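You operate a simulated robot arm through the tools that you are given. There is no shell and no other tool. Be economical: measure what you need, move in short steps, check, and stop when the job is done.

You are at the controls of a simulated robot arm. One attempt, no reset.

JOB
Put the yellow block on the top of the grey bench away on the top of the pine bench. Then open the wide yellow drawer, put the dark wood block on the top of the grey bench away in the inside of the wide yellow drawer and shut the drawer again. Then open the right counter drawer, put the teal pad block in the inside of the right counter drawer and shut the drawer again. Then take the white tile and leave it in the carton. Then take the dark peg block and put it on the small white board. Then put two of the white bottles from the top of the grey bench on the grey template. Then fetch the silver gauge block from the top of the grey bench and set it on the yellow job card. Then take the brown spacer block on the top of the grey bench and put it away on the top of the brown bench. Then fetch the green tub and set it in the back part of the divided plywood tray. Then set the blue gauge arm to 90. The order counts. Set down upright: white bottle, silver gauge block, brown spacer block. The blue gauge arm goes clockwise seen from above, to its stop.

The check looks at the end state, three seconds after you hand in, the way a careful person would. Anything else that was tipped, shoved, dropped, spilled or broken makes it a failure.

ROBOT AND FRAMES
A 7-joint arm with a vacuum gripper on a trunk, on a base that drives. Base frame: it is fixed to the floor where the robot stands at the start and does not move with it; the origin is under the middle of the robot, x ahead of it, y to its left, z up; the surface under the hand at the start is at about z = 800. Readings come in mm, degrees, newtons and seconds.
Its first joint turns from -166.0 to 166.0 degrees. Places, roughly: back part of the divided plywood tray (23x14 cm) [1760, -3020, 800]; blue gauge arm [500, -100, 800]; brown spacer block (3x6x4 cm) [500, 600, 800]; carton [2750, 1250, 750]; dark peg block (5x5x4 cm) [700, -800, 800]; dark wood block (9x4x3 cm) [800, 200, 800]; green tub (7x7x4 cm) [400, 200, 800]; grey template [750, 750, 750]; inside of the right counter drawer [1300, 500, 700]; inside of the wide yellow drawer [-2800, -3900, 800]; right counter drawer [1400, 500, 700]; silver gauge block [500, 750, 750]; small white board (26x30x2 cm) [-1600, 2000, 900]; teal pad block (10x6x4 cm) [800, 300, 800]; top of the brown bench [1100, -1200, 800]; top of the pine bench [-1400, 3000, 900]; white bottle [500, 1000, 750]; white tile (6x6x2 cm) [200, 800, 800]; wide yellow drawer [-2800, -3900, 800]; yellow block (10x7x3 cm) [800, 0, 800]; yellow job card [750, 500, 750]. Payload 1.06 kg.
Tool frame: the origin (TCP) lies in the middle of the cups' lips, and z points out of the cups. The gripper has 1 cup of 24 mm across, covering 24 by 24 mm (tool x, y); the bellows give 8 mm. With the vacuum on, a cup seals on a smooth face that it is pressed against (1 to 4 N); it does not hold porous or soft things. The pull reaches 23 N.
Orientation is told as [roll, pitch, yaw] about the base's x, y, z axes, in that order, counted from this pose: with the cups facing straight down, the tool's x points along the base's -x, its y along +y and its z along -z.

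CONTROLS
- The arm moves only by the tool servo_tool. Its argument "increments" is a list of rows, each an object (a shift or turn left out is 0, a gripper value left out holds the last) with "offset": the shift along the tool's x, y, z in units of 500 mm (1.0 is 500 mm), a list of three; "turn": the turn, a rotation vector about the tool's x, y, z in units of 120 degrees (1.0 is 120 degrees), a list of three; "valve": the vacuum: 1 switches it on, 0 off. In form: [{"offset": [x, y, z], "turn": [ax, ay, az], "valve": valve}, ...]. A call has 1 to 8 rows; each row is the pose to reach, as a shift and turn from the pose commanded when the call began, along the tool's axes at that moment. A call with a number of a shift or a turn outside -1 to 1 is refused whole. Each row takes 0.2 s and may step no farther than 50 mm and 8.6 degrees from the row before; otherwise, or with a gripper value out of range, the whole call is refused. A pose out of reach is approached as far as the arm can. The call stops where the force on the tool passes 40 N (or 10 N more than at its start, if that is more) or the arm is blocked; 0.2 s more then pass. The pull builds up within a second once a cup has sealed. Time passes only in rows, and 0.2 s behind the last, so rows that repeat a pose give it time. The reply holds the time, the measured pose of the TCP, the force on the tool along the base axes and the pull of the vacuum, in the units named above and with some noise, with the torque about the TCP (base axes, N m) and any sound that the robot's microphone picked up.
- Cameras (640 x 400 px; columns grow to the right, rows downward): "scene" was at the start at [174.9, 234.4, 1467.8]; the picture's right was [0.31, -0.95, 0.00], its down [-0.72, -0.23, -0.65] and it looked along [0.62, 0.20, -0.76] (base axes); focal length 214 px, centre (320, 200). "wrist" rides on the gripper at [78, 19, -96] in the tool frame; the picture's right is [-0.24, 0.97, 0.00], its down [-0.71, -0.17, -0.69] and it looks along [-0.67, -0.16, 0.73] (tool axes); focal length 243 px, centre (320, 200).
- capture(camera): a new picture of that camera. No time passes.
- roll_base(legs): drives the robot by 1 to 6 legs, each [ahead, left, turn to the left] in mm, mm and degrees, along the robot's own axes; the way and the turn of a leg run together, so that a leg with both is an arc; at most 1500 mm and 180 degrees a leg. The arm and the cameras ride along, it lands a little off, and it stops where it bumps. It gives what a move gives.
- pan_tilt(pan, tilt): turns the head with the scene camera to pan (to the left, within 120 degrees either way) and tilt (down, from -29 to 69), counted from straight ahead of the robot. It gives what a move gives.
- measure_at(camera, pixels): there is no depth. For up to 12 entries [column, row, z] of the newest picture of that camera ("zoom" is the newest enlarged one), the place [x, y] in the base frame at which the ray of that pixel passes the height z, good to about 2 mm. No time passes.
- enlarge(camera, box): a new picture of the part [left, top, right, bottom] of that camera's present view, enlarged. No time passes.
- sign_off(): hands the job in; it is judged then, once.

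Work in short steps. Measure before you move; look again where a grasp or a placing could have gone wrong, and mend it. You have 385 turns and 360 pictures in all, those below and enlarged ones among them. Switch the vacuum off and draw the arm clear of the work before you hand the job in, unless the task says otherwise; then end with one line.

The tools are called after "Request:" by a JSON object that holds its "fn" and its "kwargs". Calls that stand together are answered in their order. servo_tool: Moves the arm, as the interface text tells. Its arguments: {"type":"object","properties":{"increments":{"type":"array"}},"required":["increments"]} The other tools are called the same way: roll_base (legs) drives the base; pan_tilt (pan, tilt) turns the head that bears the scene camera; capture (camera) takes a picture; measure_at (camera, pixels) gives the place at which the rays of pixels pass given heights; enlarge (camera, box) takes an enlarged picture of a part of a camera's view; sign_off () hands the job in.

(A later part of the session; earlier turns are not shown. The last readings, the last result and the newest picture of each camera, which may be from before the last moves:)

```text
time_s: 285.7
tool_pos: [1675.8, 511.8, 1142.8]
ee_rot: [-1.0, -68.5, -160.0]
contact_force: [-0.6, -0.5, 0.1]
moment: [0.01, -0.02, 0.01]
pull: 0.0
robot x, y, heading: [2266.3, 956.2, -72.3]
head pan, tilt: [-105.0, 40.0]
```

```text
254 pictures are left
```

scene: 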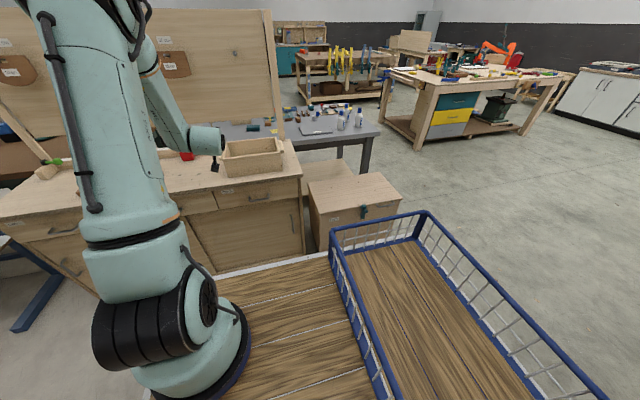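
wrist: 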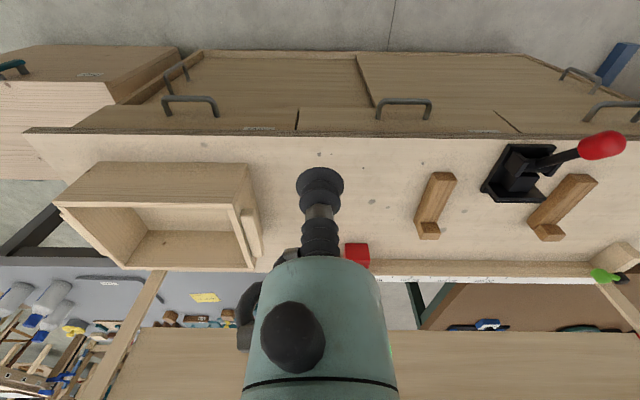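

Request:
{"fn": "servo_tool", "kwargs": {"increments": [{"offset": [0.086, 0, 0.034], "turn": [0, -0.045, 0]}, {"offset": [0.172, 0, 0.068], "turn": [0, -0.09, 0]}, {"offset": [0.258, 0, 0.102], "turn": [0, -0.135, 0]}, {"offset": [0.344, 0, 0.136], "turn": [0, -0.18, 0]}, {"offset": [0.43, 0, 0.17], "turn": [0, -0.18, 0]}, {"offset": [0.516, 0, 0.204], "turn": [0, -0.18, 0]}, {"offset": [0.602, 0, 0.238], "turn": [0, -0.18, 0]}, {"offset": [0.688, 0, 0.272], "turn": [0, -0.18, 0]}]}}

Request:
{"fn": "capture", "kwargs": {"camera": "scene"}}

Request:
{"fn": "capture", "kwargs": {"camera": "wrist"}}

```text
time_s: 287.5
tool_pos: [1673.3, 516.8, 771.3]
ee_rot: [-97.9, -89.6, -63.4]
contact_force: [-0.2, -0.4, 0.4]
moment: [0.03, 0.01, 0.02]
pull: 0.1
robot x, y, heading: [2265.3, 954.3, -71.9]
head pan, tilt: [-105.0, 40.0]
```

```text
253 pictures are left
```

scene: 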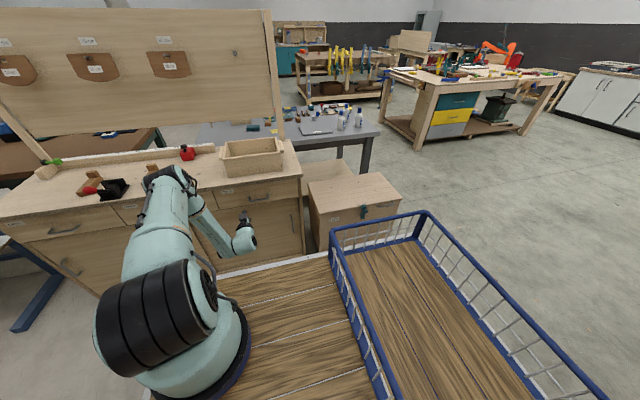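

```text
252 pictures are left
```

wrist: 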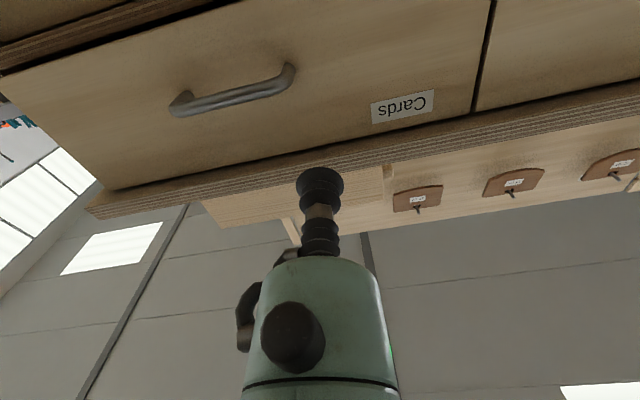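

Request:
{"fn": "measure_at", "kwargs": {"camera": "wrist", "pixels": [[310, 100, 771], [310, 120, 771], [310, 80, 771], [310, 140, 771], [310, 163, 830], [280, 80, 765], [185, 108, 765]]}}

```text
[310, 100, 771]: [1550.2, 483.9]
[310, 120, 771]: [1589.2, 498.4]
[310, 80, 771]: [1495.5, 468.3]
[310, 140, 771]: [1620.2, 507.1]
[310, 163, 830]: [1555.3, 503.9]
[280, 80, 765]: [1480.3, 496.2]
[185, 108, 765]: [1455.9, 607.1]
```

The cup heads to the face between handle and label. Advance and creep to seal.

Request:
{"fn": "servo_tool", "kwargs": {"increments": [{"offset": [0, 0, 0.08]}, {"offset": [0, 0, 0.16]}, {"offset": [0, 0, 0.22], "valve": 1}, {"offset": [0, 0, 0.24]}]}}

Request:
{"fn": "servo_tool", "kwargs": {"increments": [{"offset": [0, 0, 0.012]}, {"offset": [0, 0, 0.022]}, {"offset": [0, 0, 0.028]}, {"offset": [0, 0, 0.034]}]}}

```text
time_s: 288.5
tool_pos: [1559.4, 475.8, 772.4]
ee_rot: [-90.7, -89.6, -70.3]
contact_force: [0.3, 0.0, 0.0]
moment: [0.04, -0.01, -0.02]
pull: 0.0
robot x, y, heading: [2264.6, 951.1, -72.0]
head pan, tilt: [-105.0, 40.0]
```

```text
time_s: 289.5
tool_pos: [1544.2, 472.9, 772.9]
ee_rot: [-88.5, -89.6, -72.6]
contact_force: [0.2, -0.4, 0.4]
moment: [0.0, 0.01, 0.01]
pull: 0.2
robot x, y, heading: [2264.4, 954.8, -72.1]
head pan, tilt: [-105.0, 40.0]
```

Request:
{"fn": "servo_tool", "kwargs": {"increments": [{"offset": [0, 0, 0.006]}, {"offset": [0, 0, 0.012]}, {"offset": [0, 0, 0.018]}, {"offset": [0, 0, 0.024]}]}}

Request:
{"fn": "capture", "kwargs": {"camera": "wrist"}}

```text
time_s: 290.5
tool_pos: [1534.0, 467.2, 773.7]
ee_rot: [-88.9, -89.7, -72.2]
contact_force: [19.5, 4.0, 3.2]
moment: [-0.08, -0.06, -0.19]
pull: 22.0
robot x, y, heading: [2260.1, 955.5, -72.0]
head pan, tilt: [-105.0, 40.0]
```

```text
251 pictures are left
```

wrist: 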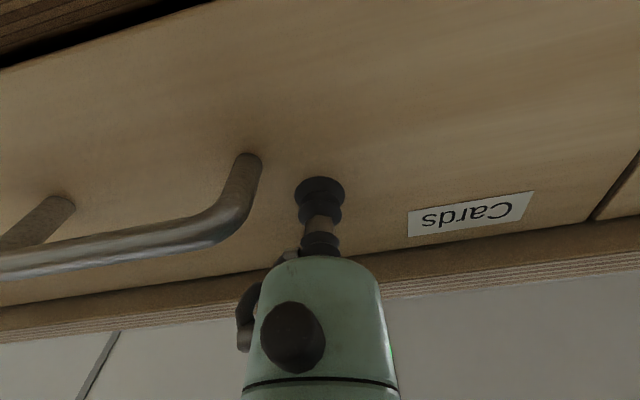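

Sealed. Pull the drawer out.

Request:
{"fn": "servo_tool", "kwargs": {"increments": [{"offset": [0, 0, -0.02]}, {"offset": [0, 0, -0.05]}, {"offset": [0, 0, -0.09]}, {"offset": [0, 0, -0.14]}, {"offset": [0, 0, -0.19]}, {"offset": [0, 0, -0.24]}, {"offset": [0, 0, -0.29]}, {"offset": [0, 0, -0.34]}]}}

Request:
{"fn": "capture", "kwargs": {"camera": "scene"}}

```text
time_s: 292.3
tool_pos: [1694.7, 521.6, 770.8]
ee_rot: [-74.3, -89.6, -86.7]
contact_force: [3.1, -10.6, -3.4]
moment: [-0.04, -0.02, -0.27]
pull: 22.5
robot x, y, heading: [2264.6, 954.4, -72.1]
head pan, tilt: [-105.0, 40.0]
```

```text
250 pictures are left
```

scene: 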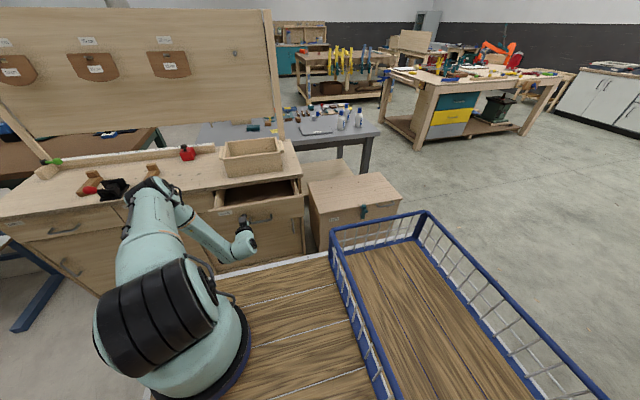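

Request:
{"fn": "servo_tool", "kwargs": {"increments": [{"offset": [0, 0.006, -0.03]}, {"offset": [0, 0.008, -0.07]}, {"offset": [0, 0.008, -0.11]}, {"offset": [0, 0.008, -0.14]}]}}

Request:
{"fn": "enlarge", "kwargs": {"camera": "scene", "box": [140, 140, 340, 290]}}

```text
time_s: 293.3
tool_pos: [1763.0, 541.7, 773.6]
ee_rot: [-89.3, -89.4, -71.8]
contact_force: [-4.0, 10.0, -4.2]
moment: [0.0, 0.03, 0.07]
pull: 23.0
robot x, y, heading: [2262.8, 951.4, -71.8]
head pan, tilt: [-105.0, 40.0]
```

```text
2.67 times, centred on (240, 215) of scene
```

zoom: 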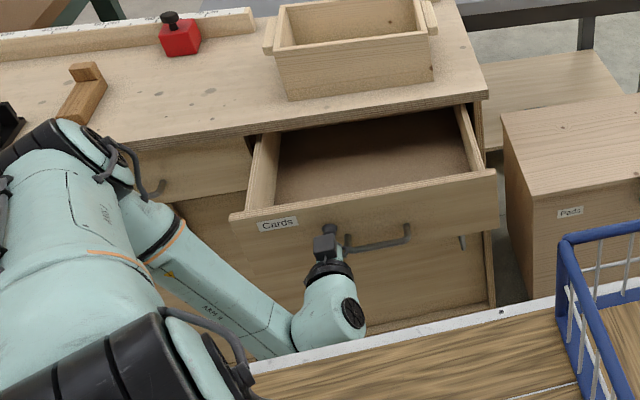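

Open ~230 mm, interior empty. Release, retract and raise the tool.

Request:
{"fn": "servo_tool", "kwargs": {"increments": [{"offset": [0, 0, 0.002], "valve": 0}, {"offset": [0, 0, 0.0]}, {"offset": [0, 0, -0.02]}, {"offset": [0, 0, -0.08]}]}}

Request:
{"fn": "servo_tool", "kwargs": {"increments": [{"offset": [-0.09, 0, 0]}, {"offset": [-0.18, 0, 0]}, {"offset": [-0.27, 0, 0], "turn": [0, 0.07, 0]}, {"offset": [-0.36, 0, 0], "turn": [0, 0.14, 0]}, {"offset": [-0.45, 0, 0], "turn": [0, 0.21, 0]}, {"offset": [-0.54, 0, 0], "turn": [0, 0.28, 0]}, {"offset": [-0.63, 0, 0], "turn": [0, 0.35, 0]}, {"offset": [-0.7, 0, 0], "turn": [0, 0.42, 0]}]}}

Request:
{"fn": "servo_tool", "kwargs": {"increments": [{"turn": [0, 0.07, 0]}, {"turn": [0, 0.14, 0]}, {"turn": [0, 0.21, 0]}, {"turn": [0, 0.28, 0]}, {"turn": [0, 0.33, 0]}]}}

Request:
{"fn": "capture", "kwargs": {"camera": "scene"}}

Request:
{"fn": "capture", "kwargs": {"camera": "wrist"}}

```text
time_s: 294.3
tool_pos: [1799.0, 553.7, 772.9]
ee_rot: [-91.8, -89.6, -69.3]
contact_force: [0.5, 0.2, 0.0]
moment: [-0.02, -0.01, 0.04]
pull: 0.1
robot x, y, heading: [2260.7, 952.2, -72.1]
head pan, tilt: [-105.0, 40.0]
```

```text
time_s: 296.1
tool_pos: [1800.1, 552.0, 1121.0]
ee_rot: [-0.7, -39.6, -160.5]
contact_force: [0.3, -0.9, -0.1]
moment: [0.03, 0.05, 0.0]
pull: 0.0
robot x, y, heading: [2261.9, 953.5, -71.9]
head pan, tilt: [-105.0, 40.0]
```

```text
time_s: 297.3
tool_pos: [1800.6, 551.0, 1123.3]
ee_rot: [-0.4, 0.1, -161.1]
contact_force: [0.0, 0.4, -0.5]
moment: [0.0, 0.02, -0.01]
pull: 0.1
robot x, y, heading: [2260.6, 955.2, -72.1]
head pan, tilt: [-105.0, 40.0]
```

```text
248 pictures are left
```

scene: 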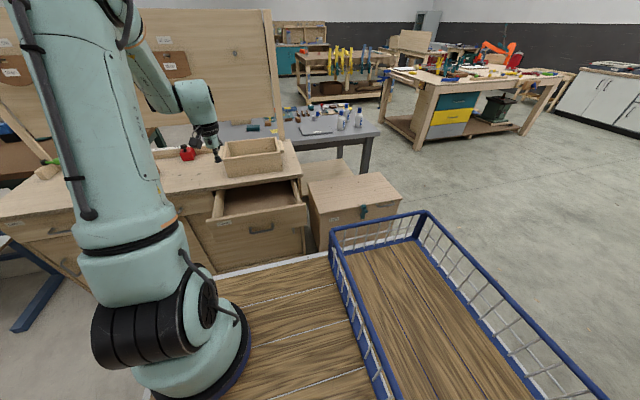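

```text
247 pictures are left
```

wrist: 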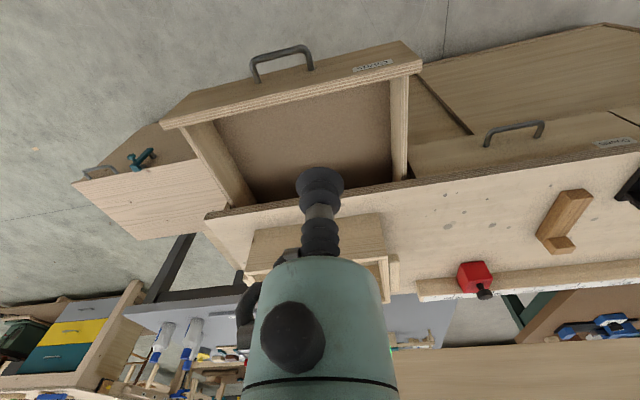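

I keep the arm sideways (it suits both the bench and the drawer). Drive back north out of the aisle and turn around in the open floor.

Request:
{"fn": "roll_base", "kwargs": {"legs": [[-1450, 0, 0], [0, -600, 0]]}}

Request:
{"fn": "pan_tilt", "kwargs": {"pan": 100, "tilt": 25}}

Request:
{"fn": "capture", "kwargs": {"camera": "scene"}}

```text
time_s: 307.3
tool_pos: [813.8, 1733.7, 1123.9]
ee_rot: [-0.4, 0.0, -161.1]
contact_force: [0.2, 0.3, 0.3]
moment: [-0.01, -0.01, 0.02]
pull: 0.0
robot x, y, heading: [1278.1, 2135.1, -72.2]
head pan, tilt: [-105.0, 40.0]
```

```text
time_s: 310.3
tool_pos: [812.6, 1733.4, 1123.6]
ee_rot: [-0.3, 0.0, -161.1]
contact_force: [1.2, -0.1, 0.3]
moment: [0.0, -0.04, -0.02]
pull: 0.1
robot x, y, heading: [1277.8, 2139.5, -72.1]
head pan, tilt: [100.0, 25.0]
```

```text
246 pictures are left
```

scene: 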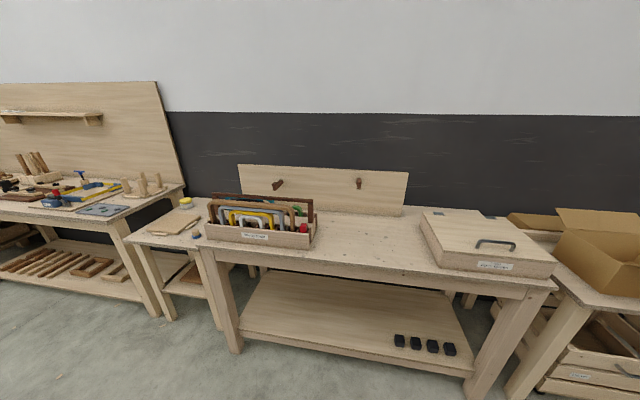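

Request:
{"fn": "measure_at", "kwargs": {"camera": "scene", "pixels": [[236, 352, 0], [475, 398, 0], [155, 315, 0]]}}

```text
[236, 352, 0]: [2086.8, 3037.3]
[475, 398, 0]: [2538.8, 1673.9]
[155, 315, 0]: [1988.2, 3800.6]
```

Request:
{"fn": "roll_base", "kwargs": {"legs": [[0, 0, 180], [0, 1150, 0]]}}

```text
time_s: 323.4
tool_pos: [628.8, 2221.9, 1123.4]
ee_rot: [-0.4, 0.0, 15.5]
contact_force: [-0.5, 0.0, 0.1]
moment: [0.02, 0.0, 0.01]
pull: 0.1
robot x, y, heading: [144.6, 1844.8, 104.6]
head pan, tilt: [100.0, 25.0]
```

Request:
{"fn": "roll_base", "kwargs": {"legs": [[0, 700, 3.4], [-150, 235, 0]]}}

```text
time_s: 328.8
tool_pos: [-227.4, 1843.3, 1122.6]
ee_rot: [-0.4, 0.0, 19.2]
contact_force: [0.4, -0.6, -0.2]
moment: [0.0, -0.01, 0.0]
pull: 0.0
robot x, y, heading: [-688.7, 1437.8, 108.2]
head pan, tilt: [100.0, 25.0]
```

Request:
{"fn": "roll_base", "kwargs": {"legs": [[-1000, 0, 0], [-780, 0, 0]]}}

Request:
{"fn": "pan_tilt", "kwargs": {"pan": -80, "tilt": 45}}

Request:
{"fn": "capture", "kwargs": {"camera": "scene"}}

Request:
{"fn": "capture", "kwargs": {"camera": "wrist"}}

```text
time_s: 337.7
tool_pos: [330.6, 163.2, 1122.5]
ee_rot: [-0.4, -0.1, 19.1]
contact_force: [-0.2, 0.2, -0.2]
moment: [-0.01, 0.0, 0.02]
pull: 0.1
robot x, y, heading: [-131.5, -238.5, 108.1]
head pan, tilt: [100.0, 25.0]
```

```text
time_s: 340.4
tool_pos: [331.4, 164.2, 1123.8]
ee_rot: [-0.4, 0.1, 19.1]
contact_force: [0.3, 0.0, -0.3]
moment: [0.0, 0.01, -0.01]
pull: 0.1
robot x, y, heading: [-130.1, -239.4, 107.9]
head pan, tilt: [-80.0, 45.0]
```

```text
245 pictures are left
```

scene: 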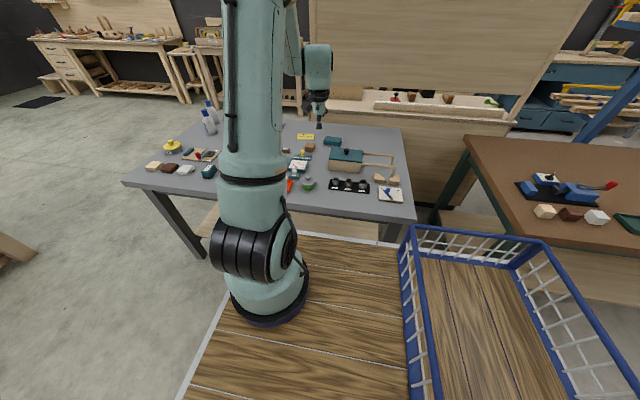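

```text
244 pictures are left
```

wrist: 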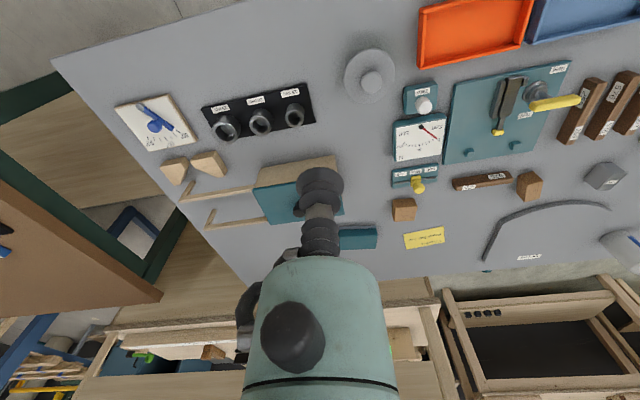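

Strafe right 155 mm toward the bench and look at the pad.

Request:
{"fn": "roll_base", "kwargs": {"legs": [[0, -155, 0]]}}

Request:
{"fn": "servo_tool", "kwargs": {"increments": [{"offset": [-0.09, 0, 0]}, {"offset": [-0.18, 0, 0]}, {"offset": [-0.27, 0, 0]}]}}

Request:
{"fn": "capture", "kwargs": {"camera": "wrist"}}

```text
time_s: 341.8
tool_pos: [486.8, 213.9, 1123.0]
ee_rot: [-0.4, 0.0, 19.0]
contact_force: [-0.2, 0.0, -0.5]
moment: [-0.01, 0.02, 0.01]
pull: 0.0
robot x, y, heading: [22.0, -190.9, 108.1]
head pan, tilt: [-80.0, 45.0]
```

```text
time_s: 342.6
tool_pos: [612.2, 257.0, 1122.1]
ee_rot: [-0.3, -0.1, 19.1]
contact_force: [0.3, 0.7, 0.7]
moment: [0.0, -0.02, -0.01]
pull: 0.1
robot x, y, heading: [24.8, -187.2, 107.8]
head pan, tilt: [-80.0, 45.0]
```

```text
243 pictures are left
```

wrist: 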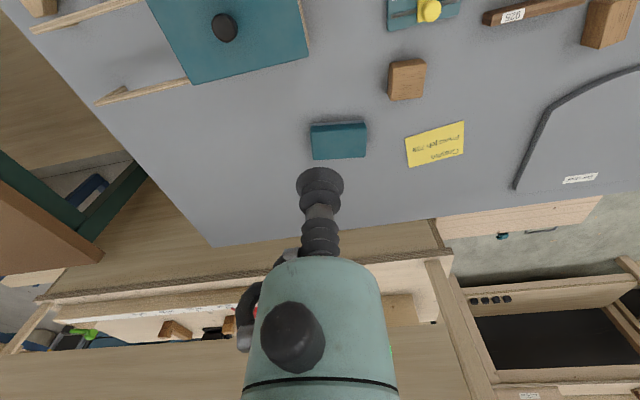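

Request:
{"fn": "enlarge", "kwargs": {"camera": "wrist", "box": [280, 90, 400, 165]}}

```text
5.33 times, centred on (340, 128) of wrist
```

zoom: 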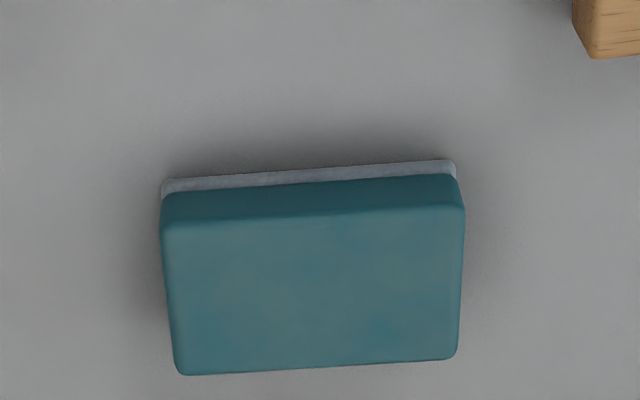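

Request:
{"fn": "measure_at", "kwargs": {"camera": "zoom", "pixels": [[160, 225, 840], [464, 207, 840], [458, 358, 840], [178, 374, 840], [314, 290, 840]]}}

```text
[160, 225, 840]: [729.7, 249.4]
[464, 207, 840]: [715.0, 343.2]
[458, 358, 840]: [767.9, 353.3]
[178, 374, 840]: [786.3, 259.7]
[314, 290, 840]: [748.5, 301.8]
```

Pad centre (750, 301). Move over and descend.

Request:
{"fn": "servo_tool", "kwargs": {"increments": [{"offset": [-0.096, -0.002, 0]}, {"offset": [-0.192, -0.004, 0]}, {"offset": [-0.289, -0.006, 0]}, {"offset": [-0.289, -0.006, 0.09]}, {"offset": [-0.289, -0.006, 0.18]}, {"offset": [-0.289, -0.006, 0.27]}, {"offset": [-0.289, -0.006, 0.36]}, {"offset": [-0.289, -0.006, 0.45]}]}}

Request:
{"fn": "servo_tool", "kwargs": {"increments": [{"offset": [0, 0, 0.05], "valve": 1}, {"offset": [0, 0, 0.09]}, {"offset": [0, 0, 0.106]}, {"offset": [0, 0, 0.114]}, {"offset": [0, 0, 0.118]}]}}

```text
time_s: 344.4
tool_pos: [748.3, 298.5, 900.7]
ee_rot: [-0.5, -0.1, 19.0]
contact_force: [-0.5, -0.5, -0.4]
moment: [0.01, 0.0, -0.01]
pull: 0.0
out of reach, approached as far as the arm can: row 3
robot x, y, heading: [23.6, -192.3, 107.9]
head pan, tilt: [-80.0, 45.0]
```

```text
time_s: 345.6
tool_pos: [750.5, 300.8, 838.1]
ee_rot: [-0.4, 0.0, 19.0]
contact_force: [0.1, -0.1, -0.7]
moment: [-0.05, 0.01, 0.01]
pull: 23.2
robot x, y, heading: [21.7, -190.4, 108.1]
head pan, tilt: [-80.0, 45.0]
```

Sealed. Lift and retract.

Request:
{"fn": "servo_tool", "kwargs": {"increments": [{"offset": [0, 0, -0.08]}, {"offset": [0, 0, -0.17]}, {"offset": [0, 0, -0.26]}, {"offset": [0.06, 0, -0.33]}, {"offset": [0.13, 0, -0.39]}, {"offset": [0.2, 0, -0.45]}, {"offset": [0.28, 0, -0.5]}, {"offset": [0.37, 0, -0.52]}]}}

Request:
{"fn": "capture", "kwargs": {"camera": "wrist"}}

```text
time_s: 347.4
tool_pos: [580.3, 238.4, 1101.5]
ee_rot: [-0.4, 0.1, 18.9]
contact_force: [0.7, 0.5, -1.6]
moment: [-0.02, 0.04, 0.02]
pull: 23.2
robot x, y, heading: [18.9, -188.6, 107.8]
head pan, tilt: [-80.0, 45.0]
```

```text
241 pictures are left
```

wrist: 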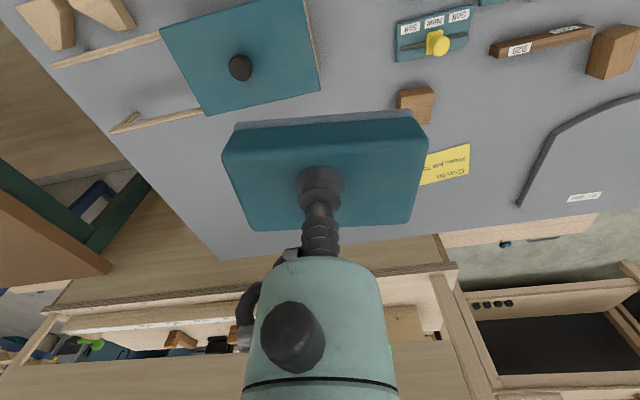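

Request:
{"fn": "roll_base", "kwargs": {"legs": [[0, 165, 0], [1000, 0, 0], [790, 0, 0]]}}

```text
time_s: 357.5
tool_pos: [-80.5, 1891.9, 1103.0]
ee_rot: [-0.4, 0.0, 16.8]
contact_force: [-0.6, 0.5, -0.9]
moment: [-0.02, 0.01, -0.01]
pull: 23.3
robot x, y, heading: [-655.4, 1481.1, 105.8]
head pan, tilt: [-80.0, 45.0]
```

Request:
{"fn": "roll_base", "kwargs": {"legs": [[55, -1020, 0], [52, -1019, 2.2], [0, 0, 180]]}}

```text
time_s: 374.8
tool_pos: [676.1, 1765.6, 1103.4]
ee_rot: [-0.4, 0.0, -162.6]
contact_force: [0.9, 0.0, -1.9]
moment: [0.0, -0.04, -0.03]
pull: 22.1
robot x, y, heading: [1248.1, 2181.8, -73.7]
head pan, tilt: [-80.0, 45.0]
```

Request:
{"fn": "roll_base", "kwargs": {"legs": [[0, 577, 1.7], [1370, 0, 0]]}}

Request:
{"fn": "pan_tilt", "kwargs": {"pan": -105, "tilt": 40}}

Request:
{"fn": "capture", "kwargs": {"camera": "scene"}}

Request:
{"fn": "capture", "kwargs": {"camera": "wrist"}}

```text
time_s: 384.4
tool_pos: [1671.0, 635.2, 1102.4]
ee_rot: [-0.5, 0.1, -160.5]
contact_force: [-0.4, -0.5, -1.0]
moment: [0.03, -0.01, -0.02]
pull: 23.4
robot x, y, heading: [2222.2, 1070.9, -71.5]
head pan, tilt: [-80.0, 45.0]
```

```text
time_s: 385.3
tool_pos: [1670.6, 634.6, 1102.7]
ee_rot: [-0.4, 0.0, -160.4]
contact_force: [0.2, -0.5, -1.6]
moment: [0.04, -0.01, 0.03]
pull: 22.8
robot x, y, heading: [2221.2, 1069.8, -71.5]
head pan, tilt: [-105.0, 40.0]
```

```text
240 pictures are left
```

scene: 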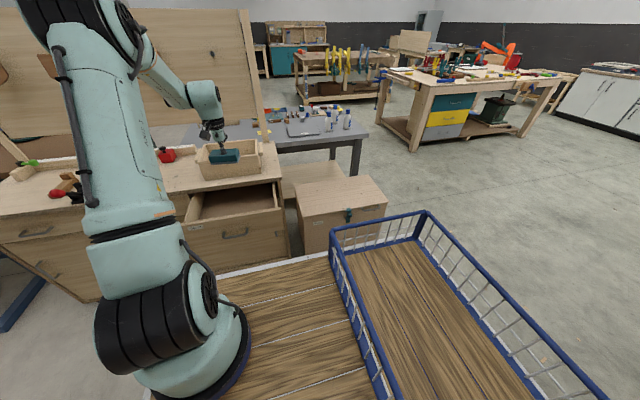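

```text
239 pictures are left
```

wrist: 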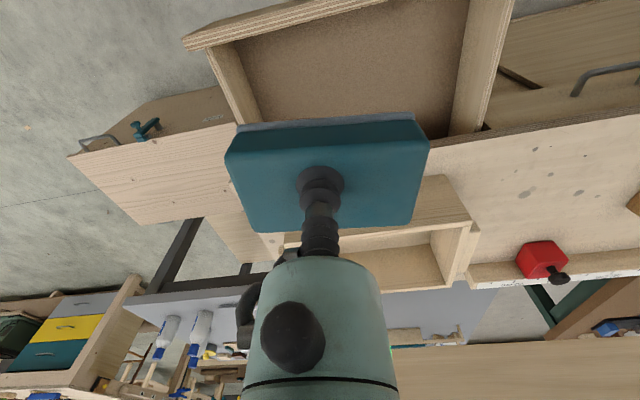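

Request:
{"fn": "measure_at", "kwargs": {"camera": "wrist", "pixels": [[235, 40, 820], [470, 0, 820], [455, 140, 820], [430, 148, 857], [250, 118, 820], [350, 60, 740]]}}

```text
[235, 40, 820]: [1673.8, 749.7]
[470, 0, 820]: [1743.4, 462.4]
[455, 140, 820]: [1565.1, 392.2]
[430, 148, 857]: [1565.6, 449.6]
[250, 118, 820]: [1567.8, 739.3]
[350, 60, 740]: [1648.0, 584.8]
```

Shift 59 mm in and 44 mm left over the opening, then descend partially and check.

Request:
{"fn": "servo_tool", "kwargs": {"increments": [{"offset": [-0.06, 0.044, 0]}, {"offset": [-0.118, 0.088, 0]}, {"offset": [-0.118, 0.088, 0.09]}, {"offset": [-0.118, 0.088, 0.18]}, {"offset": [-0.118, 0.088, 0.27]}, {"offset": [-0.118, 0.088, 0.36]}, {"offset": [-0.118, 0.088, 0.44]}]}}

Request:
{"fn": "capture", "kwargs": {"camera": "wrist"}}

Request:
{"fn": "enlarge", "kwargs": {"camera": "scene", "box": [120, 120, 320, 270]}}

```text
time_s: 386.9
tool_pos: [1630.9, 573.6, 881.4]
ee_rot: [-0.3, 0.0, -160.4]
contact_force: [0.8, 0.7, -1.1]
moment: [0.0, -0.02, 0.02]
pull: 23.1
robot x, y, heading: [2221.1, 1070.3, -71.4]
head pan, tilt: [-105.0, 40.0]
```

```text
238 pictures are left
```

wrist: 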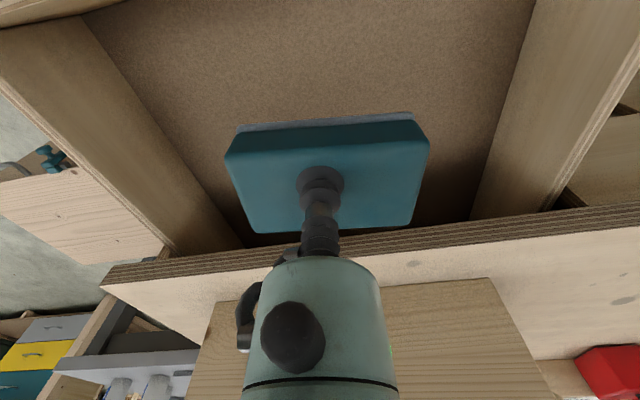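

```text
2.67 times, centred on (220, 195) of scene
```

zoom: 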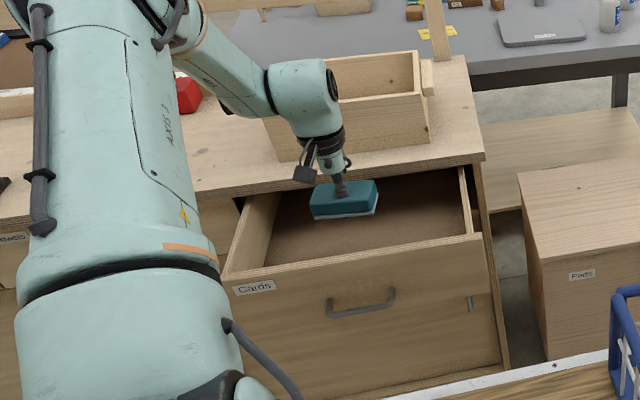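

Request:
{"fn": "servo_tool", "kwargs": {"increments": [{"offset": [0.03, 0, 0.05]}, {"offset": [0.03, 0, 0.1]}, {"offset": [0.03, 0, 0.15]}]}}

Request:
{"fn": "servo_tool", "kwargs": {"increments": [{"offset": [0, 0, 0.015]}, {"offset": [0, 0, 0.03]}, {"offset": [0, 0, 0.045]}, {"offset": [0, 0, 0.06]}]}}

Request:
{"fn": "capture", "kwargs": {"camera": "wrist"}}

```text
time_s: 387.7
tool_pos: [1644.8, 580.7, 806.5]
ee_rot: [-0.5, 0.0, -160.3]
contact_force: [-0.2, 0.5, -1.3]
moment: [0.0, 0.0, -0.01]
pull: 22.9
robot x, y, heading: [2226.3, 1071.3, -71.3]
head pan, tilt: [-105.0, 40.0]
```

```text
time_s: 388.7
tool_pos: [1643.9, 582.2, 776.8]
ee_rot: [-0.4, 0.0, -160.4]
contact_force: [0.0, 0.5, -1.0]
moment: [0.01, -0.01, 0.03]
pull: 22.6
robot x, y, heading: [2227.2, 1069.2, -71.6]
head pan, tilt: [-105.0, 40.0]
```

```text
236 pictures are left
```

wrist: 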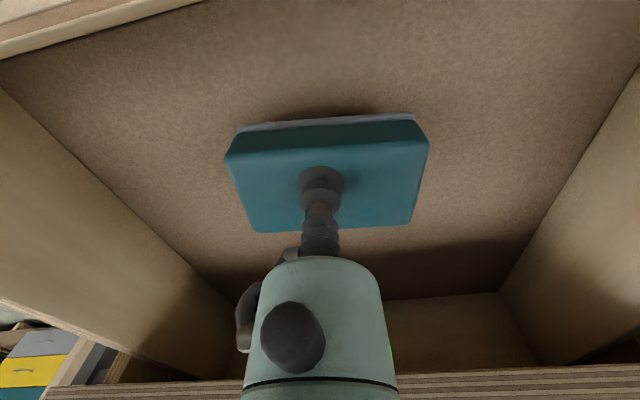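

Request:
{"fn": "servo_tool", "kwargs": {"increments": [{"offset": [0, 0, 0.008]}, {"offset": [0, 0, 0.016]}, {"offset": [0, 0, 0.024]}, {"offset": [0, 0, 0.03]}]}}

```text
time_s: 389.7
tool_pos: [1643.8, 580.4, 762.5]
ee_rot: [-0.5, 0.0, -160.5]
contact_force: [0.2, -0.3, -1.6]
moment: [0.01, 0.01, 0.02]
pull: 23.0
robot x, y, heading: [2220.0, 1073.8, -71.6]
head pan, tilt: [-105.0, 40.0]
```

Request:
{"fn": "servo_tool", "kwargs": {"increments": [{"offset": [0, 0, 0.006]}, {"offset": [0, 0, 0.012]}, {"offset": [0, 0, 0.018]}]}}

```text
time_s: 390.5
tool_pos: [1644.6, 580.3, 752.7]
ee_rot: [-0.4, 0.0, -160.5]
contact_force: [-0.2, 0.7, -1.1]
moment: [0.0, -0.03, 0.0]
pull: 22.9
robot x, y, heading: [2225.0, 1071.9, -71.7]
head pan, tilt: [-105.0, 40.0]
```

Request:
{"fn": "servo_tool", "kwargs": {"increments": [{"offset": [0, 0, 0.006]}, {"offset": [0, 0, 0.012]}, {"offset": [0, 0, 0.018]}]}}

Request:
{"fn": "capture", "kwargs": {"camera": "wrist"}}

```text
time_s: 391.3
tool_pos: [1644.1, 580.7, 746.7]
ee_rot: [-0.6, -0.1, -160.4]
contact_force: [-1.9, 2.5, 18.2]
moment: [-0.1, 0.0, 0.07]
pull: 23.1
robot x, y, heading: [2223.5, 1072.8, -71.1]
head pan, tilt: [-105.0, 40.0]
```

```text
235 pictures are left
```

wrist: 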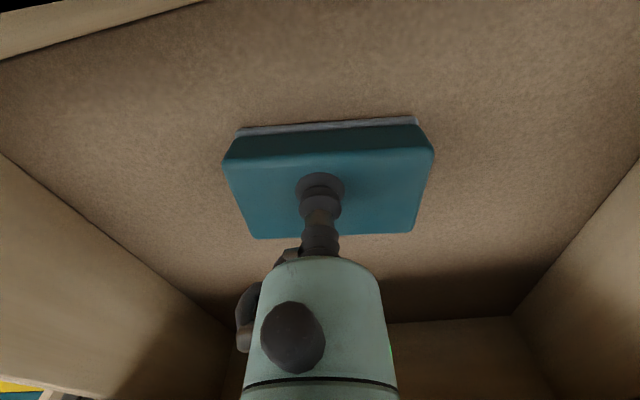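

Contact. Release and lift out.

Request:
{"fn": "servo_tool", "kwargs": {"increments": [{"offset": [0, 0, -0.008], "valve": 0}, {"offset": [0, 0, -0.008]}, {"offset": [0, 0, -0.01]}, {"offset": [0, 0, -0.08]}, {"offset": [0, 0, -0.17]}, {"offset": [0, 0, -0.26]}, {"offset": [0, 0, -0.35]}, {"offset": [0, 0, -0.44]}]}}

Request:
{"fn": "servo_tool", "kwargs": {"increments": [{"offset": [0, 0, -0.09]}, {"offset": [0, 0, -0.18]}, {"offset": [0, 0, -0.27]}, {"offset": [0, 0, -0.33]}]}}

Request:
{"fn": "capture", "kwargs": {"camera": "wrist"}}

```text
time_s: 393.1
tool_pos: [1645.0, 583.3, 959.3]
ee_rot: [-0.5, 0.1, -160.4]
contact_force: [0.6, 0.2, 0.0]
moment: [0.0, -0.05, 0.02]
pull: 0.1
robot x, y, heading: [2224.8, 1068.6, -71.3]
head pan, tilt: [-105.0, 40.0]
```

```text
time_s: 394.1
tool_pos: [1644.1, 580.9, 1128.0]
ee_rot: [-0.4, 0.1, -160.4]
contact_force: [-0.4, 0.6, 0.7]
moment: [-0.01, -0.04, 0.01]
pull: 0.0
robot x, y, heading: [2223.0, 1071.3, -71.3]
head pan, tilt: [-105.0, 40.0]
```

```text
234 pictures are left
```

wrist: 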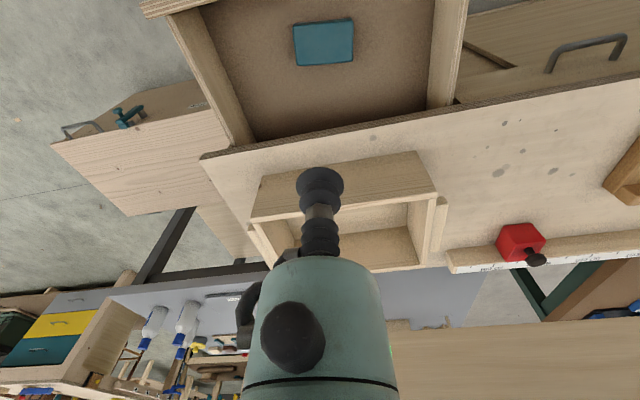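

Pad lies in the drawer. Now reposition to push the drawer shut: base 115 mm ahead, tool back to e′≈1885.

Request:
{"fn": "roll_base", "kwargs": {"legs": [[115, 20, 0]]}}

Request:
{"fn": "servo_tool", "kwargs": {"increments": [{"offset": [0.09, -0.02, 0]}, {"offset": [0.18, -0.045, 0]}, {"offset": [0.27, -0.074, 0]}, {"offset": [0.33, -0.074, 0]}]}}

```text
time_s: 395.3
tool_pos: [1700.3, 475.7, 1127.4]
ee_rot: [-0.4, 0.0, -160.5]
contact_force: [0.3, 0.2, -0.4]
moment: [-0.01, 0.0, 0.02]
pull: 0.0
robot x, y, heading: [2282.6, 966.8, -71.5]
head pan, tilt: [-105.0, 40.0]
```

```text
time_s: 396.3
tool_pos: [1843.9, 567.9, 1126.1]
ee_rot: [-0.5, 0.0, -160.4]
contact_force: [-0.6, -0.4, -0.2]
moment: [0.0, 0.0, 0.04]
pull: 0.1
robot x, y, heading: [2281.0, 967.6, -71.4]
head pan, tilt: [-105.0, 40.0]
```

Request:
{"fn": "servo_tool", "kwargs": {"increments": [{"turn": [0, -0.071, 0]}, {"turn": [0, -0.142, 0]}, {"turn": [0, -0.213, 0]}, {"turn": [0, -0.284, 0]}, {"turn": [0, -0.355, 0]}, {"turn": [0, -0.426, 0]}, {"turn": [0, -0.497, 0]}, {"turn": [0, -0.568, 0]}]}}

Request:
{"fn": "servo_tool", "kwargs": {"increments": [{"offset": [0.086, 0, 0.034], "turn": [0, -0.045, 0]}, {"offset": [0.172, 0, 0.068], "turn": [0, -0.09, 0]}, {"offset": [0.258, 0, 0.102], "turn": [0, -0.135, 0]}, {"offset": [0.344, 0, 0.136], "turn": [0, -0.18, 0]}, {"offset": [0.43, 0, 0.17], "turn": [0, -0.18, 0]}, {"offset": [0.516, 0, 0.204], "turn": [0, -0.18, 0]}, {"offset": [0.602, 0, 0.238], "turn": [0, -0.18, 0]}, {"offset": [0.66, 0, 0.262], "turn": [0, -0.18, 0]}]}}

Request:
{"fn": "capture", "kwargs": {"camera": "wrist"}}

Request:
{"fn": "capture", "kwargs": {"camera": "scene"}}

```text
time_s: 398.1
tool_pos: [1846.1, 565.8, 1129.1]
ee_rot: [-1.1, -68.2, -159.5]
contact_force: [0.0, -0.5, 0.2]
moment: [0.01, 0.01, -0.04]
pull: 0.0
robot x, y, heading: [2280.5, 968.0, -71.5]
head pan, tilt: [-105.0, 40.0]
```

```text
time_s: 399.9
tool_pos: [1844.1, 567.9, 769.3]
ee_rot: [-62.8, -89.6, -97.6]
contact_force: [0.1, -0.2, 0.1]
moment: [0.0, 0.01, 0.0]
pull: 0.1
robot x, y, heading: [2282.0, 968.9, -71.6]
head pan, tilt: [-105.0, 40.0]
```

```text
233 pictures are left
```

wrist: 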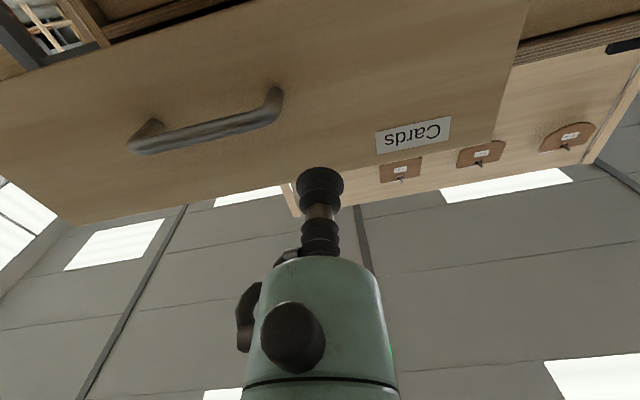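

```text
232 pictures are left
```

scene: 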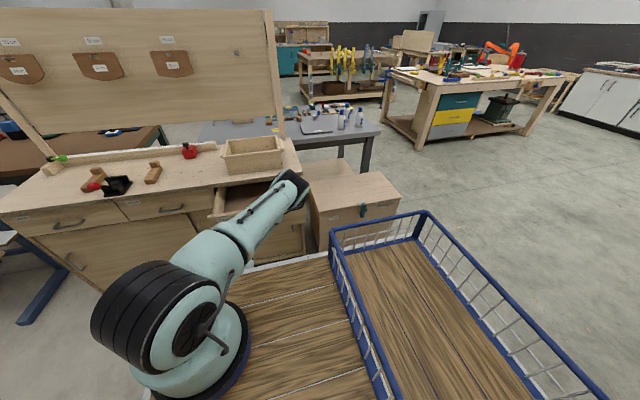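

Push the drawer shut.

Request:
{"fn": "servo_tool", "kwargs": {"increments": [{"offset": [0, 0, 0.07]}, {"offset": [0, 0, 0.14]}, {"offset": [0, 0, 0.2]}, {"offset": [0, 0, 0.27]}, {"offset": [0, 0, 0.34]}, {"offset": [0, 0, 0.41]}, {"offset": [0, 0, 0.48]}, {"offset": [0, 0, 0.55]}]}}

Request:
{"fn": "capture", "kwargs": {"camera": "scene"}}

Request:
{"fn": "capture", "kwargs": {"camera": "wrist"}}

```text
time_s: 401.7
tool_pos: [1581.9, 477.1, 771.2]
ee_rot: [-64.4, -89.5, -96.0]
contact_force: [-0.6, -0.4, 0.5]
moment: [-0.01, 0.02, 0.06]
pull: 0.1
robot x, y, heading: [2276.2, 967.5, -71.3]
head pan, tilt: [-105.0, 40.0]
```

```text
231 pictures are left
```

scene: 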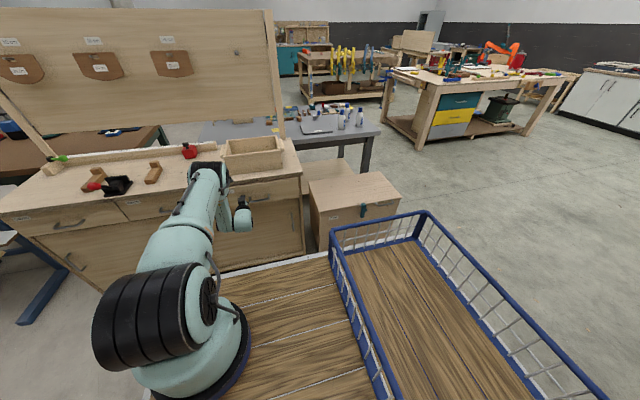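

```text
230 pictures are left
```

wrist: 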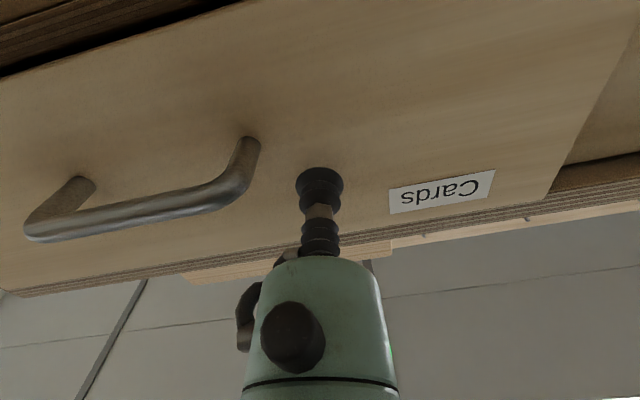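

Request:
{"fn": "servo_tool", "kwargs": {"increments": [{"offset": [0, 0, 0.03]}, {"offset": [0, 0, 0.06]}, {"offset": [0, 0, 0.08]}, {"offset": [0, 0, 0.09]}, {"offset": [0, 0, 0.1]}]}}

Request:
{"fn": "enlarge", "kwargs": {"camera": "scene", "box": [120, 120, 320, 270]}}

```text
time_s: 402.9
tool_pos: [1536.1, 461.0, 770.6]
ee_rot: [-62.5, -89.5, -98.0]
contact_force: [4.6, 1.3, 1.9]
moment: [0.02, -0.06, 0.0]
pull: 0.0
robot x, y, heading: [2282.2, 964.9, -71.5]
head pan, tilt: [-105.0, 40.0]
```

```text
2.67 times, centred on (220, 195) of scene
```

zoom: 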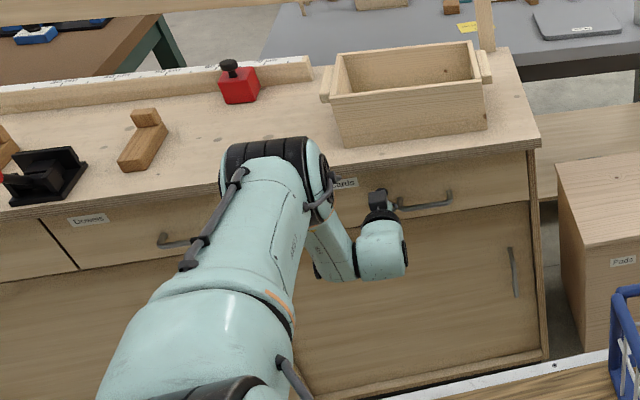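

Nearly flush. Press to the stop.

Request:
{"fn": "servo_tool", "kwargs": {"increments": [{"offset": [0, 0, 0.006]}, {"offset": [0, 0, 0.012]}, {"offset": [0, 0, 0.018]}, {"offset": [0, 0, 0.024]}]}}

Request:
{"fn": "capture", "kwargs": {"camera": "wrist"}}

```text
time_s: 403.6
tool_pos: [1533.6, 461.0, 768.1]
ee_rot: [-45.1, -89.5, -115.3]
contact_force: [22.1, 7.1, 8.7]
moment: [0.04, -0.27, -0.03]
pull: 0.0
robot x, y, heading: [2279.7, 968.2, -71.5]
head pan, tilt: [-105.0, 40.0]
stopped in row 3: the force on the tool passed its limit at 47 N (the readings are from after the stop); the commanded pose is now the measured one
```

```text
228 pictures are left
```

wrist: 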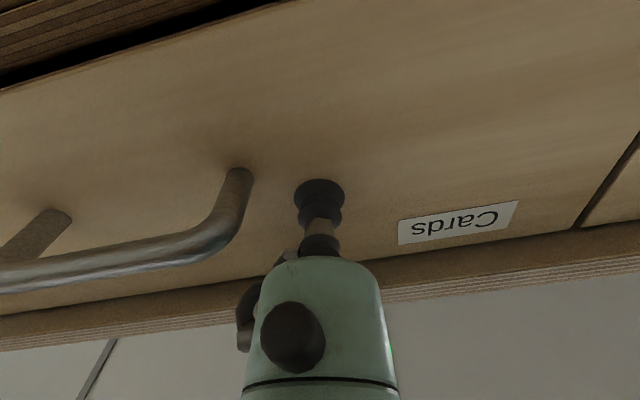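

Closed. Retract, raise and restore the downward tool.

Request:
{"fn": "servo_tool", "kwargs": {"increments": [{"offset": [0, 0, -0.08]}, {"offset": [0, 0, -0.17]}, {"offset": [0, 0, -0.26]}, {"offset": [0, 0, -0.35]}, {"offset": [0, 0, -0.44]}]}}

Request:
{"fn": "servo_tool", "kwargs": {"increments": [{"offset": [-0.09, 0, 0]}, {"offset": [-0.18, 0, 0]}, {"offset": [-0.27, 0, 0], "turn": [0, 0.07, 0]}, {"offset": [-0.36, 0, 0], "turn": [0, 0.14, 0]}, {"offset": [-0.45, 0, 0], "turn": [0, 0.21, 0]}, {"offset": [-0.54, 0, 0], "turn": [0, 0.28, 0]}, {"offset": [-0.63, 0, 0], "turn": [0, 0.35, 0]}, {"offset": [-0.7, 0, 0], "turn": [0, 0.42, 0]}]}}

Request:
{"fn": "servo_tool", "kwargs": {"increments": [{"turn": [0, 0.07, 0]}, {"turn": [0, 0.14, 0]}, {"turn": [0, 0.21, 0]}, {"turn": [0, 0.28, 0]}, {"turn": [0, 0.335, 0]}]}}

Request:
{"fn": "capture", "kwargs": {"camera": "scene"}}

```text
time_s: 404.8
tool_pos: [1741.6, 533.1, 771.5]
ee_rot: [-56.0, -89.5, -104.6]
contact_force: [-0.3, -0.4, 0.1]
moment: [0.02, -0.02, 0.0]
pull: 0.1
robot x, y, heading: [2279.9, 968.1, -71.4]
head pan, tilt: [-105.0, 40.0]
```

```text
time_s: 406.6
tool_pos: [1739.1, 530.4, 1118.5]
ee_rot: [-0.5, -39.3, -160.0]
contact_force: [-0.7, -0.4, -0.1]
moment: [-0.03, 0.02, -0.03]
pull: 0.1
robot x, y, heading: [2283.4, 969.0, -71.7]
head pan, tilt: [-105.0, 40.0]
```

```text
time_s: 407.8
tool_pos: [1740.6, 530.5, 1119.1]
ee_rot: [-0.2, 1.0, -160.5]
contact_force: [0.3, 0.0, 0.4]
moment: [-0.01, 0.01, 0.0]
pull: 0.1
robot x, y, heading: [2278.3, 967.2, -71.5]
head pan, tilt: [-105.0, 40.0]
```

```text
227 pictures are left
```

scene: 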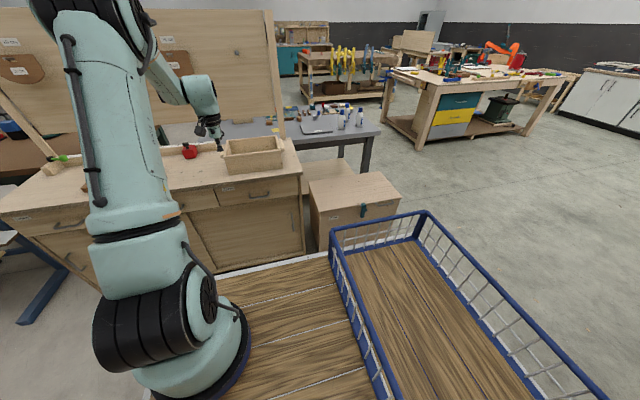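

Drawer shut. Now back around to the west side of the bench for the white tile (small tilt correction on the way).

Request:
{"fn": "servo_tool", "kwargs": {"increments": [{"turn": [0, -0.008, 0]}]}}

Request:
{"fn": "roll_base", "kwargs": {"legs": [[-1450, 0, 0], [0, -600, 0], [0, 0, 180], [0, 1150, 0]]}}

```text
time_s: 408.1
tool_pos: [1740.9, 530.7, 1118.6]
ee_rot: [-0.2, -0.1, -160.5]
contact_force: [-0.7, -0.8, -0.3]
moment: [0.02, 0.01, 0.02]
pull: 0.0
robot x, y, heading: [2279.7, 963.4, -71.5]
head pan, tilt: [-105.0, 40.0]
```

```text
time_s: 431.1
tool_pos: [721.2, 2233.2, 1118.9]
ee_rot: [-0.3, -0.1, 19.3]
contact_force: [-0.1, 0.0, 0.2]
moment: [-0.01, 0.0, -0.02]
pull: 0.1
robot x, y, heading: [176.7, 1797.6, 108.6]
head pan, tilt: [-105.0, 40.0]
```

Request:
{"fn": "roll_base", "kwargs": {"legs": [[0, 700, 0], [-100, 300, -0.6], [-1030, 0, 0]]}}

Request:
{"fn": "capture", "kwargs": {"camera": "wrist"}}

Request:
{"fn": "pan_tilt", "kwargs": {"pan": -75, "tilt": 45}}

Request:
{"fn": "capture", "kwargs": {"camera": "scene"}}

```text
time_s: 441.6
tool_pos: [123.1, 821.7, 1119.0]
ee_rot: [-0.4, 0.1, 18.2]
contact_force: [0.2, 0.5, 0.6]
moment: [0.01, 0.01, -0.01]
pull: 0.1
robot x, y, heading: [-427.7, 395.9, 107.3]
head pan, tilt: [-105.0, 40.0]
```

```text
226 pictures are left
```

wrist: 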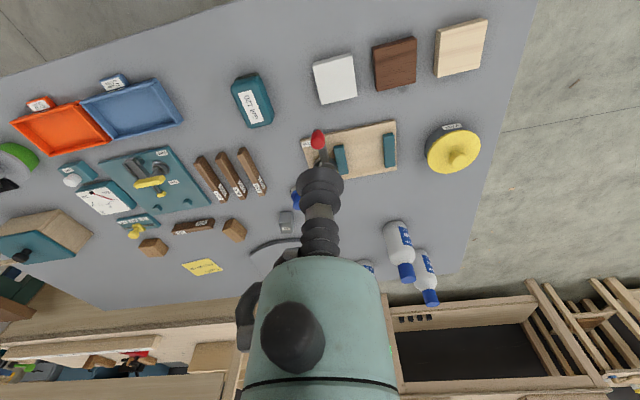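

```text
time_s: 442.5
tool_pos: [122.8, 820.9, 1120.8]
ee_rot: [-0.4, -0.2, 18.1]
contact_force: [-0.2, -0.8, 0.5]
moment: [0.02, -0.01, 0.0]
pull: 0.1
robot x, y, heading: [-430.5, 397.3, 107.2]
head pan, tilt: [-75.0, 45.0]
```

```text
225 pictures are left
```

scene: 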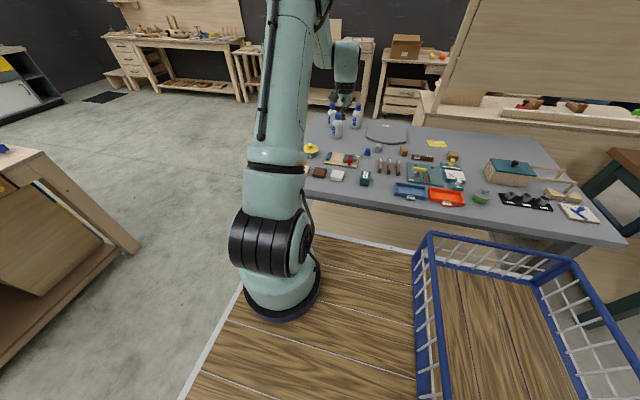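

Request:
{"fn": "measure_at", "kwargs": {"camera": "wrist", "pixels": [[313, 65, 820], [351, 54, 820], [357, 95, 820], [321, 104, 820], [335, 79, 820]]}}

```text
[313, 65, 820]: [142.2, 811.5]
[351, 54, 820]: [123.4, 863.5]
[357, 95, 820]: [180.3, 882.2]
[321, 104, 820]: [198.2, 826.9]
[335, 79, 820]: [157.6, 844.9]
```

Tile centre (161, 846). Move over and pick.

Request:
{"fn": "servo_tool", "kwargs": {"increments": [{"offset": [-0.088, 0.024, 0]}, {"offset": [-0.088, 0.024, 0.09]}, {"offset": [-0.088, 0.024, 0.18]}, {"offset": [-0.088, 0.024, 0.27]}, {"offset": [-0.088, 0.024, 0.36]}, {"offset": [-0.088, 0.024, 0.45]}, {"offset": [-0.088, 0.024, 0.54]}, {"offset": [-0.088, 0.024, 0.575], "valve": 1}]}}

Request:
{"fn": "servo_tool", "kwargs": {"increments": [{"offset": [0, 0, 0.012]}, {"offset": [0, 0, 0.02]}, {"offset": [0, 0, 0.026]}, {"offset": [0, 0, 0.026]}]}}

```text
time_s: 444.3
tool_pos: [162.8, 843.5, 833.3]
ee_rot: [-0.3, -0.1, 18.1]
contact_force: [-0.3, -0.2, 0.5]
moment: [0.01, -0.02, 0.01]
pull: 0.0
robot x, y, heading: [-431.5, 396.1, 107.2]
head pan, tilt: [-75.0, 45.0]
```

```text
time_s: 445.3
tool_pos: [161.9, 845.3, 819.6]
ee_rot: [-0.4, -0.1, 18.0]
contact_force: [0.7, -0.3, 1.4]
moment: [0.04, -0.01, -0.04]
pull: 23.0
robot x, y, heading: [-429.8, 399.1, 107.5]
head pan, tilt: [-75.0, 45.0]
```

Request:
{"fn": "servo_tool", "kwargs": {"increments": [{"offset": [0, 0, -0.08]}, {"offset": [0, 0, -0.17]}, {"offset": [0, 0, -0.26]}, {"offset": [0, 0, -0.35]}, {"offset": [0.03, 0, -0.44]}, {"offset": [0.06, 0, -0.53]}, {"offset": [0.09, 0, -0.61]}]}}

Request:
{"fn": "roll_base", "kwargs": {"legs": [[1030, 0, 0], [100, -300, 0.6], [0, -700, 0]]}}

```text
time_s: 446.9
tool_pos: [114.1, 831.2, 1124.6]
ee_rot: [-0.4, 0.1, 18.1]
contact_force: [1.2, 0.4, -1.5]
moment: [-0.03, 0.03, 0.01]
pull: 23.2
robot x, y, heading: [-425.5, 394.8, 107.0]
head pan, tilt: [-75.0, 45.0]
```

```text
time_s: 457.4
tool_pos: [732.9, 2216.8, 1124.6]
ee_rot: [-0.3, -0.1, 18.6]
contact_force: [-0.1, -0.3, -1.0]
moment: [-0.05, -0.04, -0.03]
pull: 22.6
robot x, y, heading: [194.2, 1781.1, 107.6]
head pan, tilt: [-75.0, 45.0]
```

Request:
{"fn": "roll_base", "kwargs": {"legs": [[0, -1290, 0], [-1330, 0, 0]]}}

Request:
{"fn": "pan_tilt", "kwargs": {"pan": -60, "tilt": 40}}

Request:
{"fn": "capture", "kwargs": {"camera": "scene"}}

Request:
{"fn": "capture", "kwargs": {"camera": "wrist"}}

```text
time_s: 470.1
tool_pos: [2340.6, 1314.4, 1125.1]
ee_rot: [-0.5, -0.1, 18.0]
contact_force: [-0.9, 0.1, -0.3]
moment: [-0.02, -0.04, 0.02]
pull: 23.2
robot x, y, heading: [1800.5, 879.6, 107.1]
head pan, tilt: [-75.0, 45.0]
```

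```text
time_s: 470.9
tool_pos: [2340.4, 1314.2, 1124.5]
ee_rot: [-0.3, -0.1, 18.2]
contact_force: [0.4, 0.8, -0.3]
moment: [-0.01, -0.01, -0.02]
pull: 23.2
robot x, y, heading: [1794.8, 881.0, 107.1]
head pan, tilt: [-60.0, 40.0]
```

```text
224 pictures are left
```

scene: 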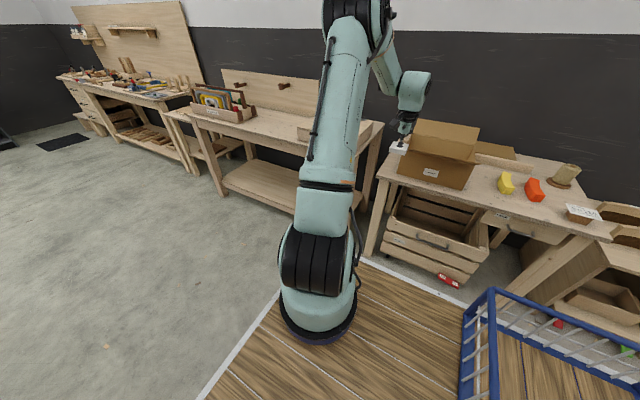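

```text
223 pictures are left
```

wrist: 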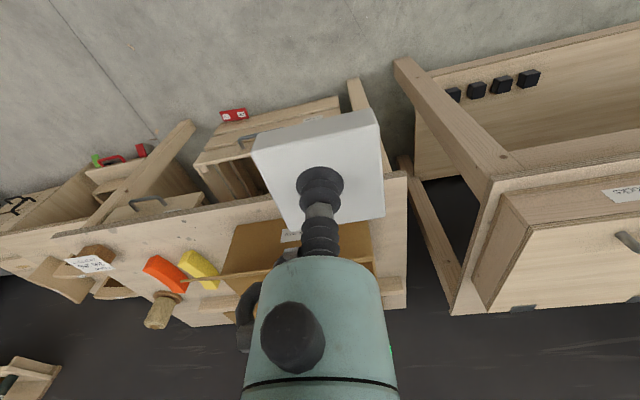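

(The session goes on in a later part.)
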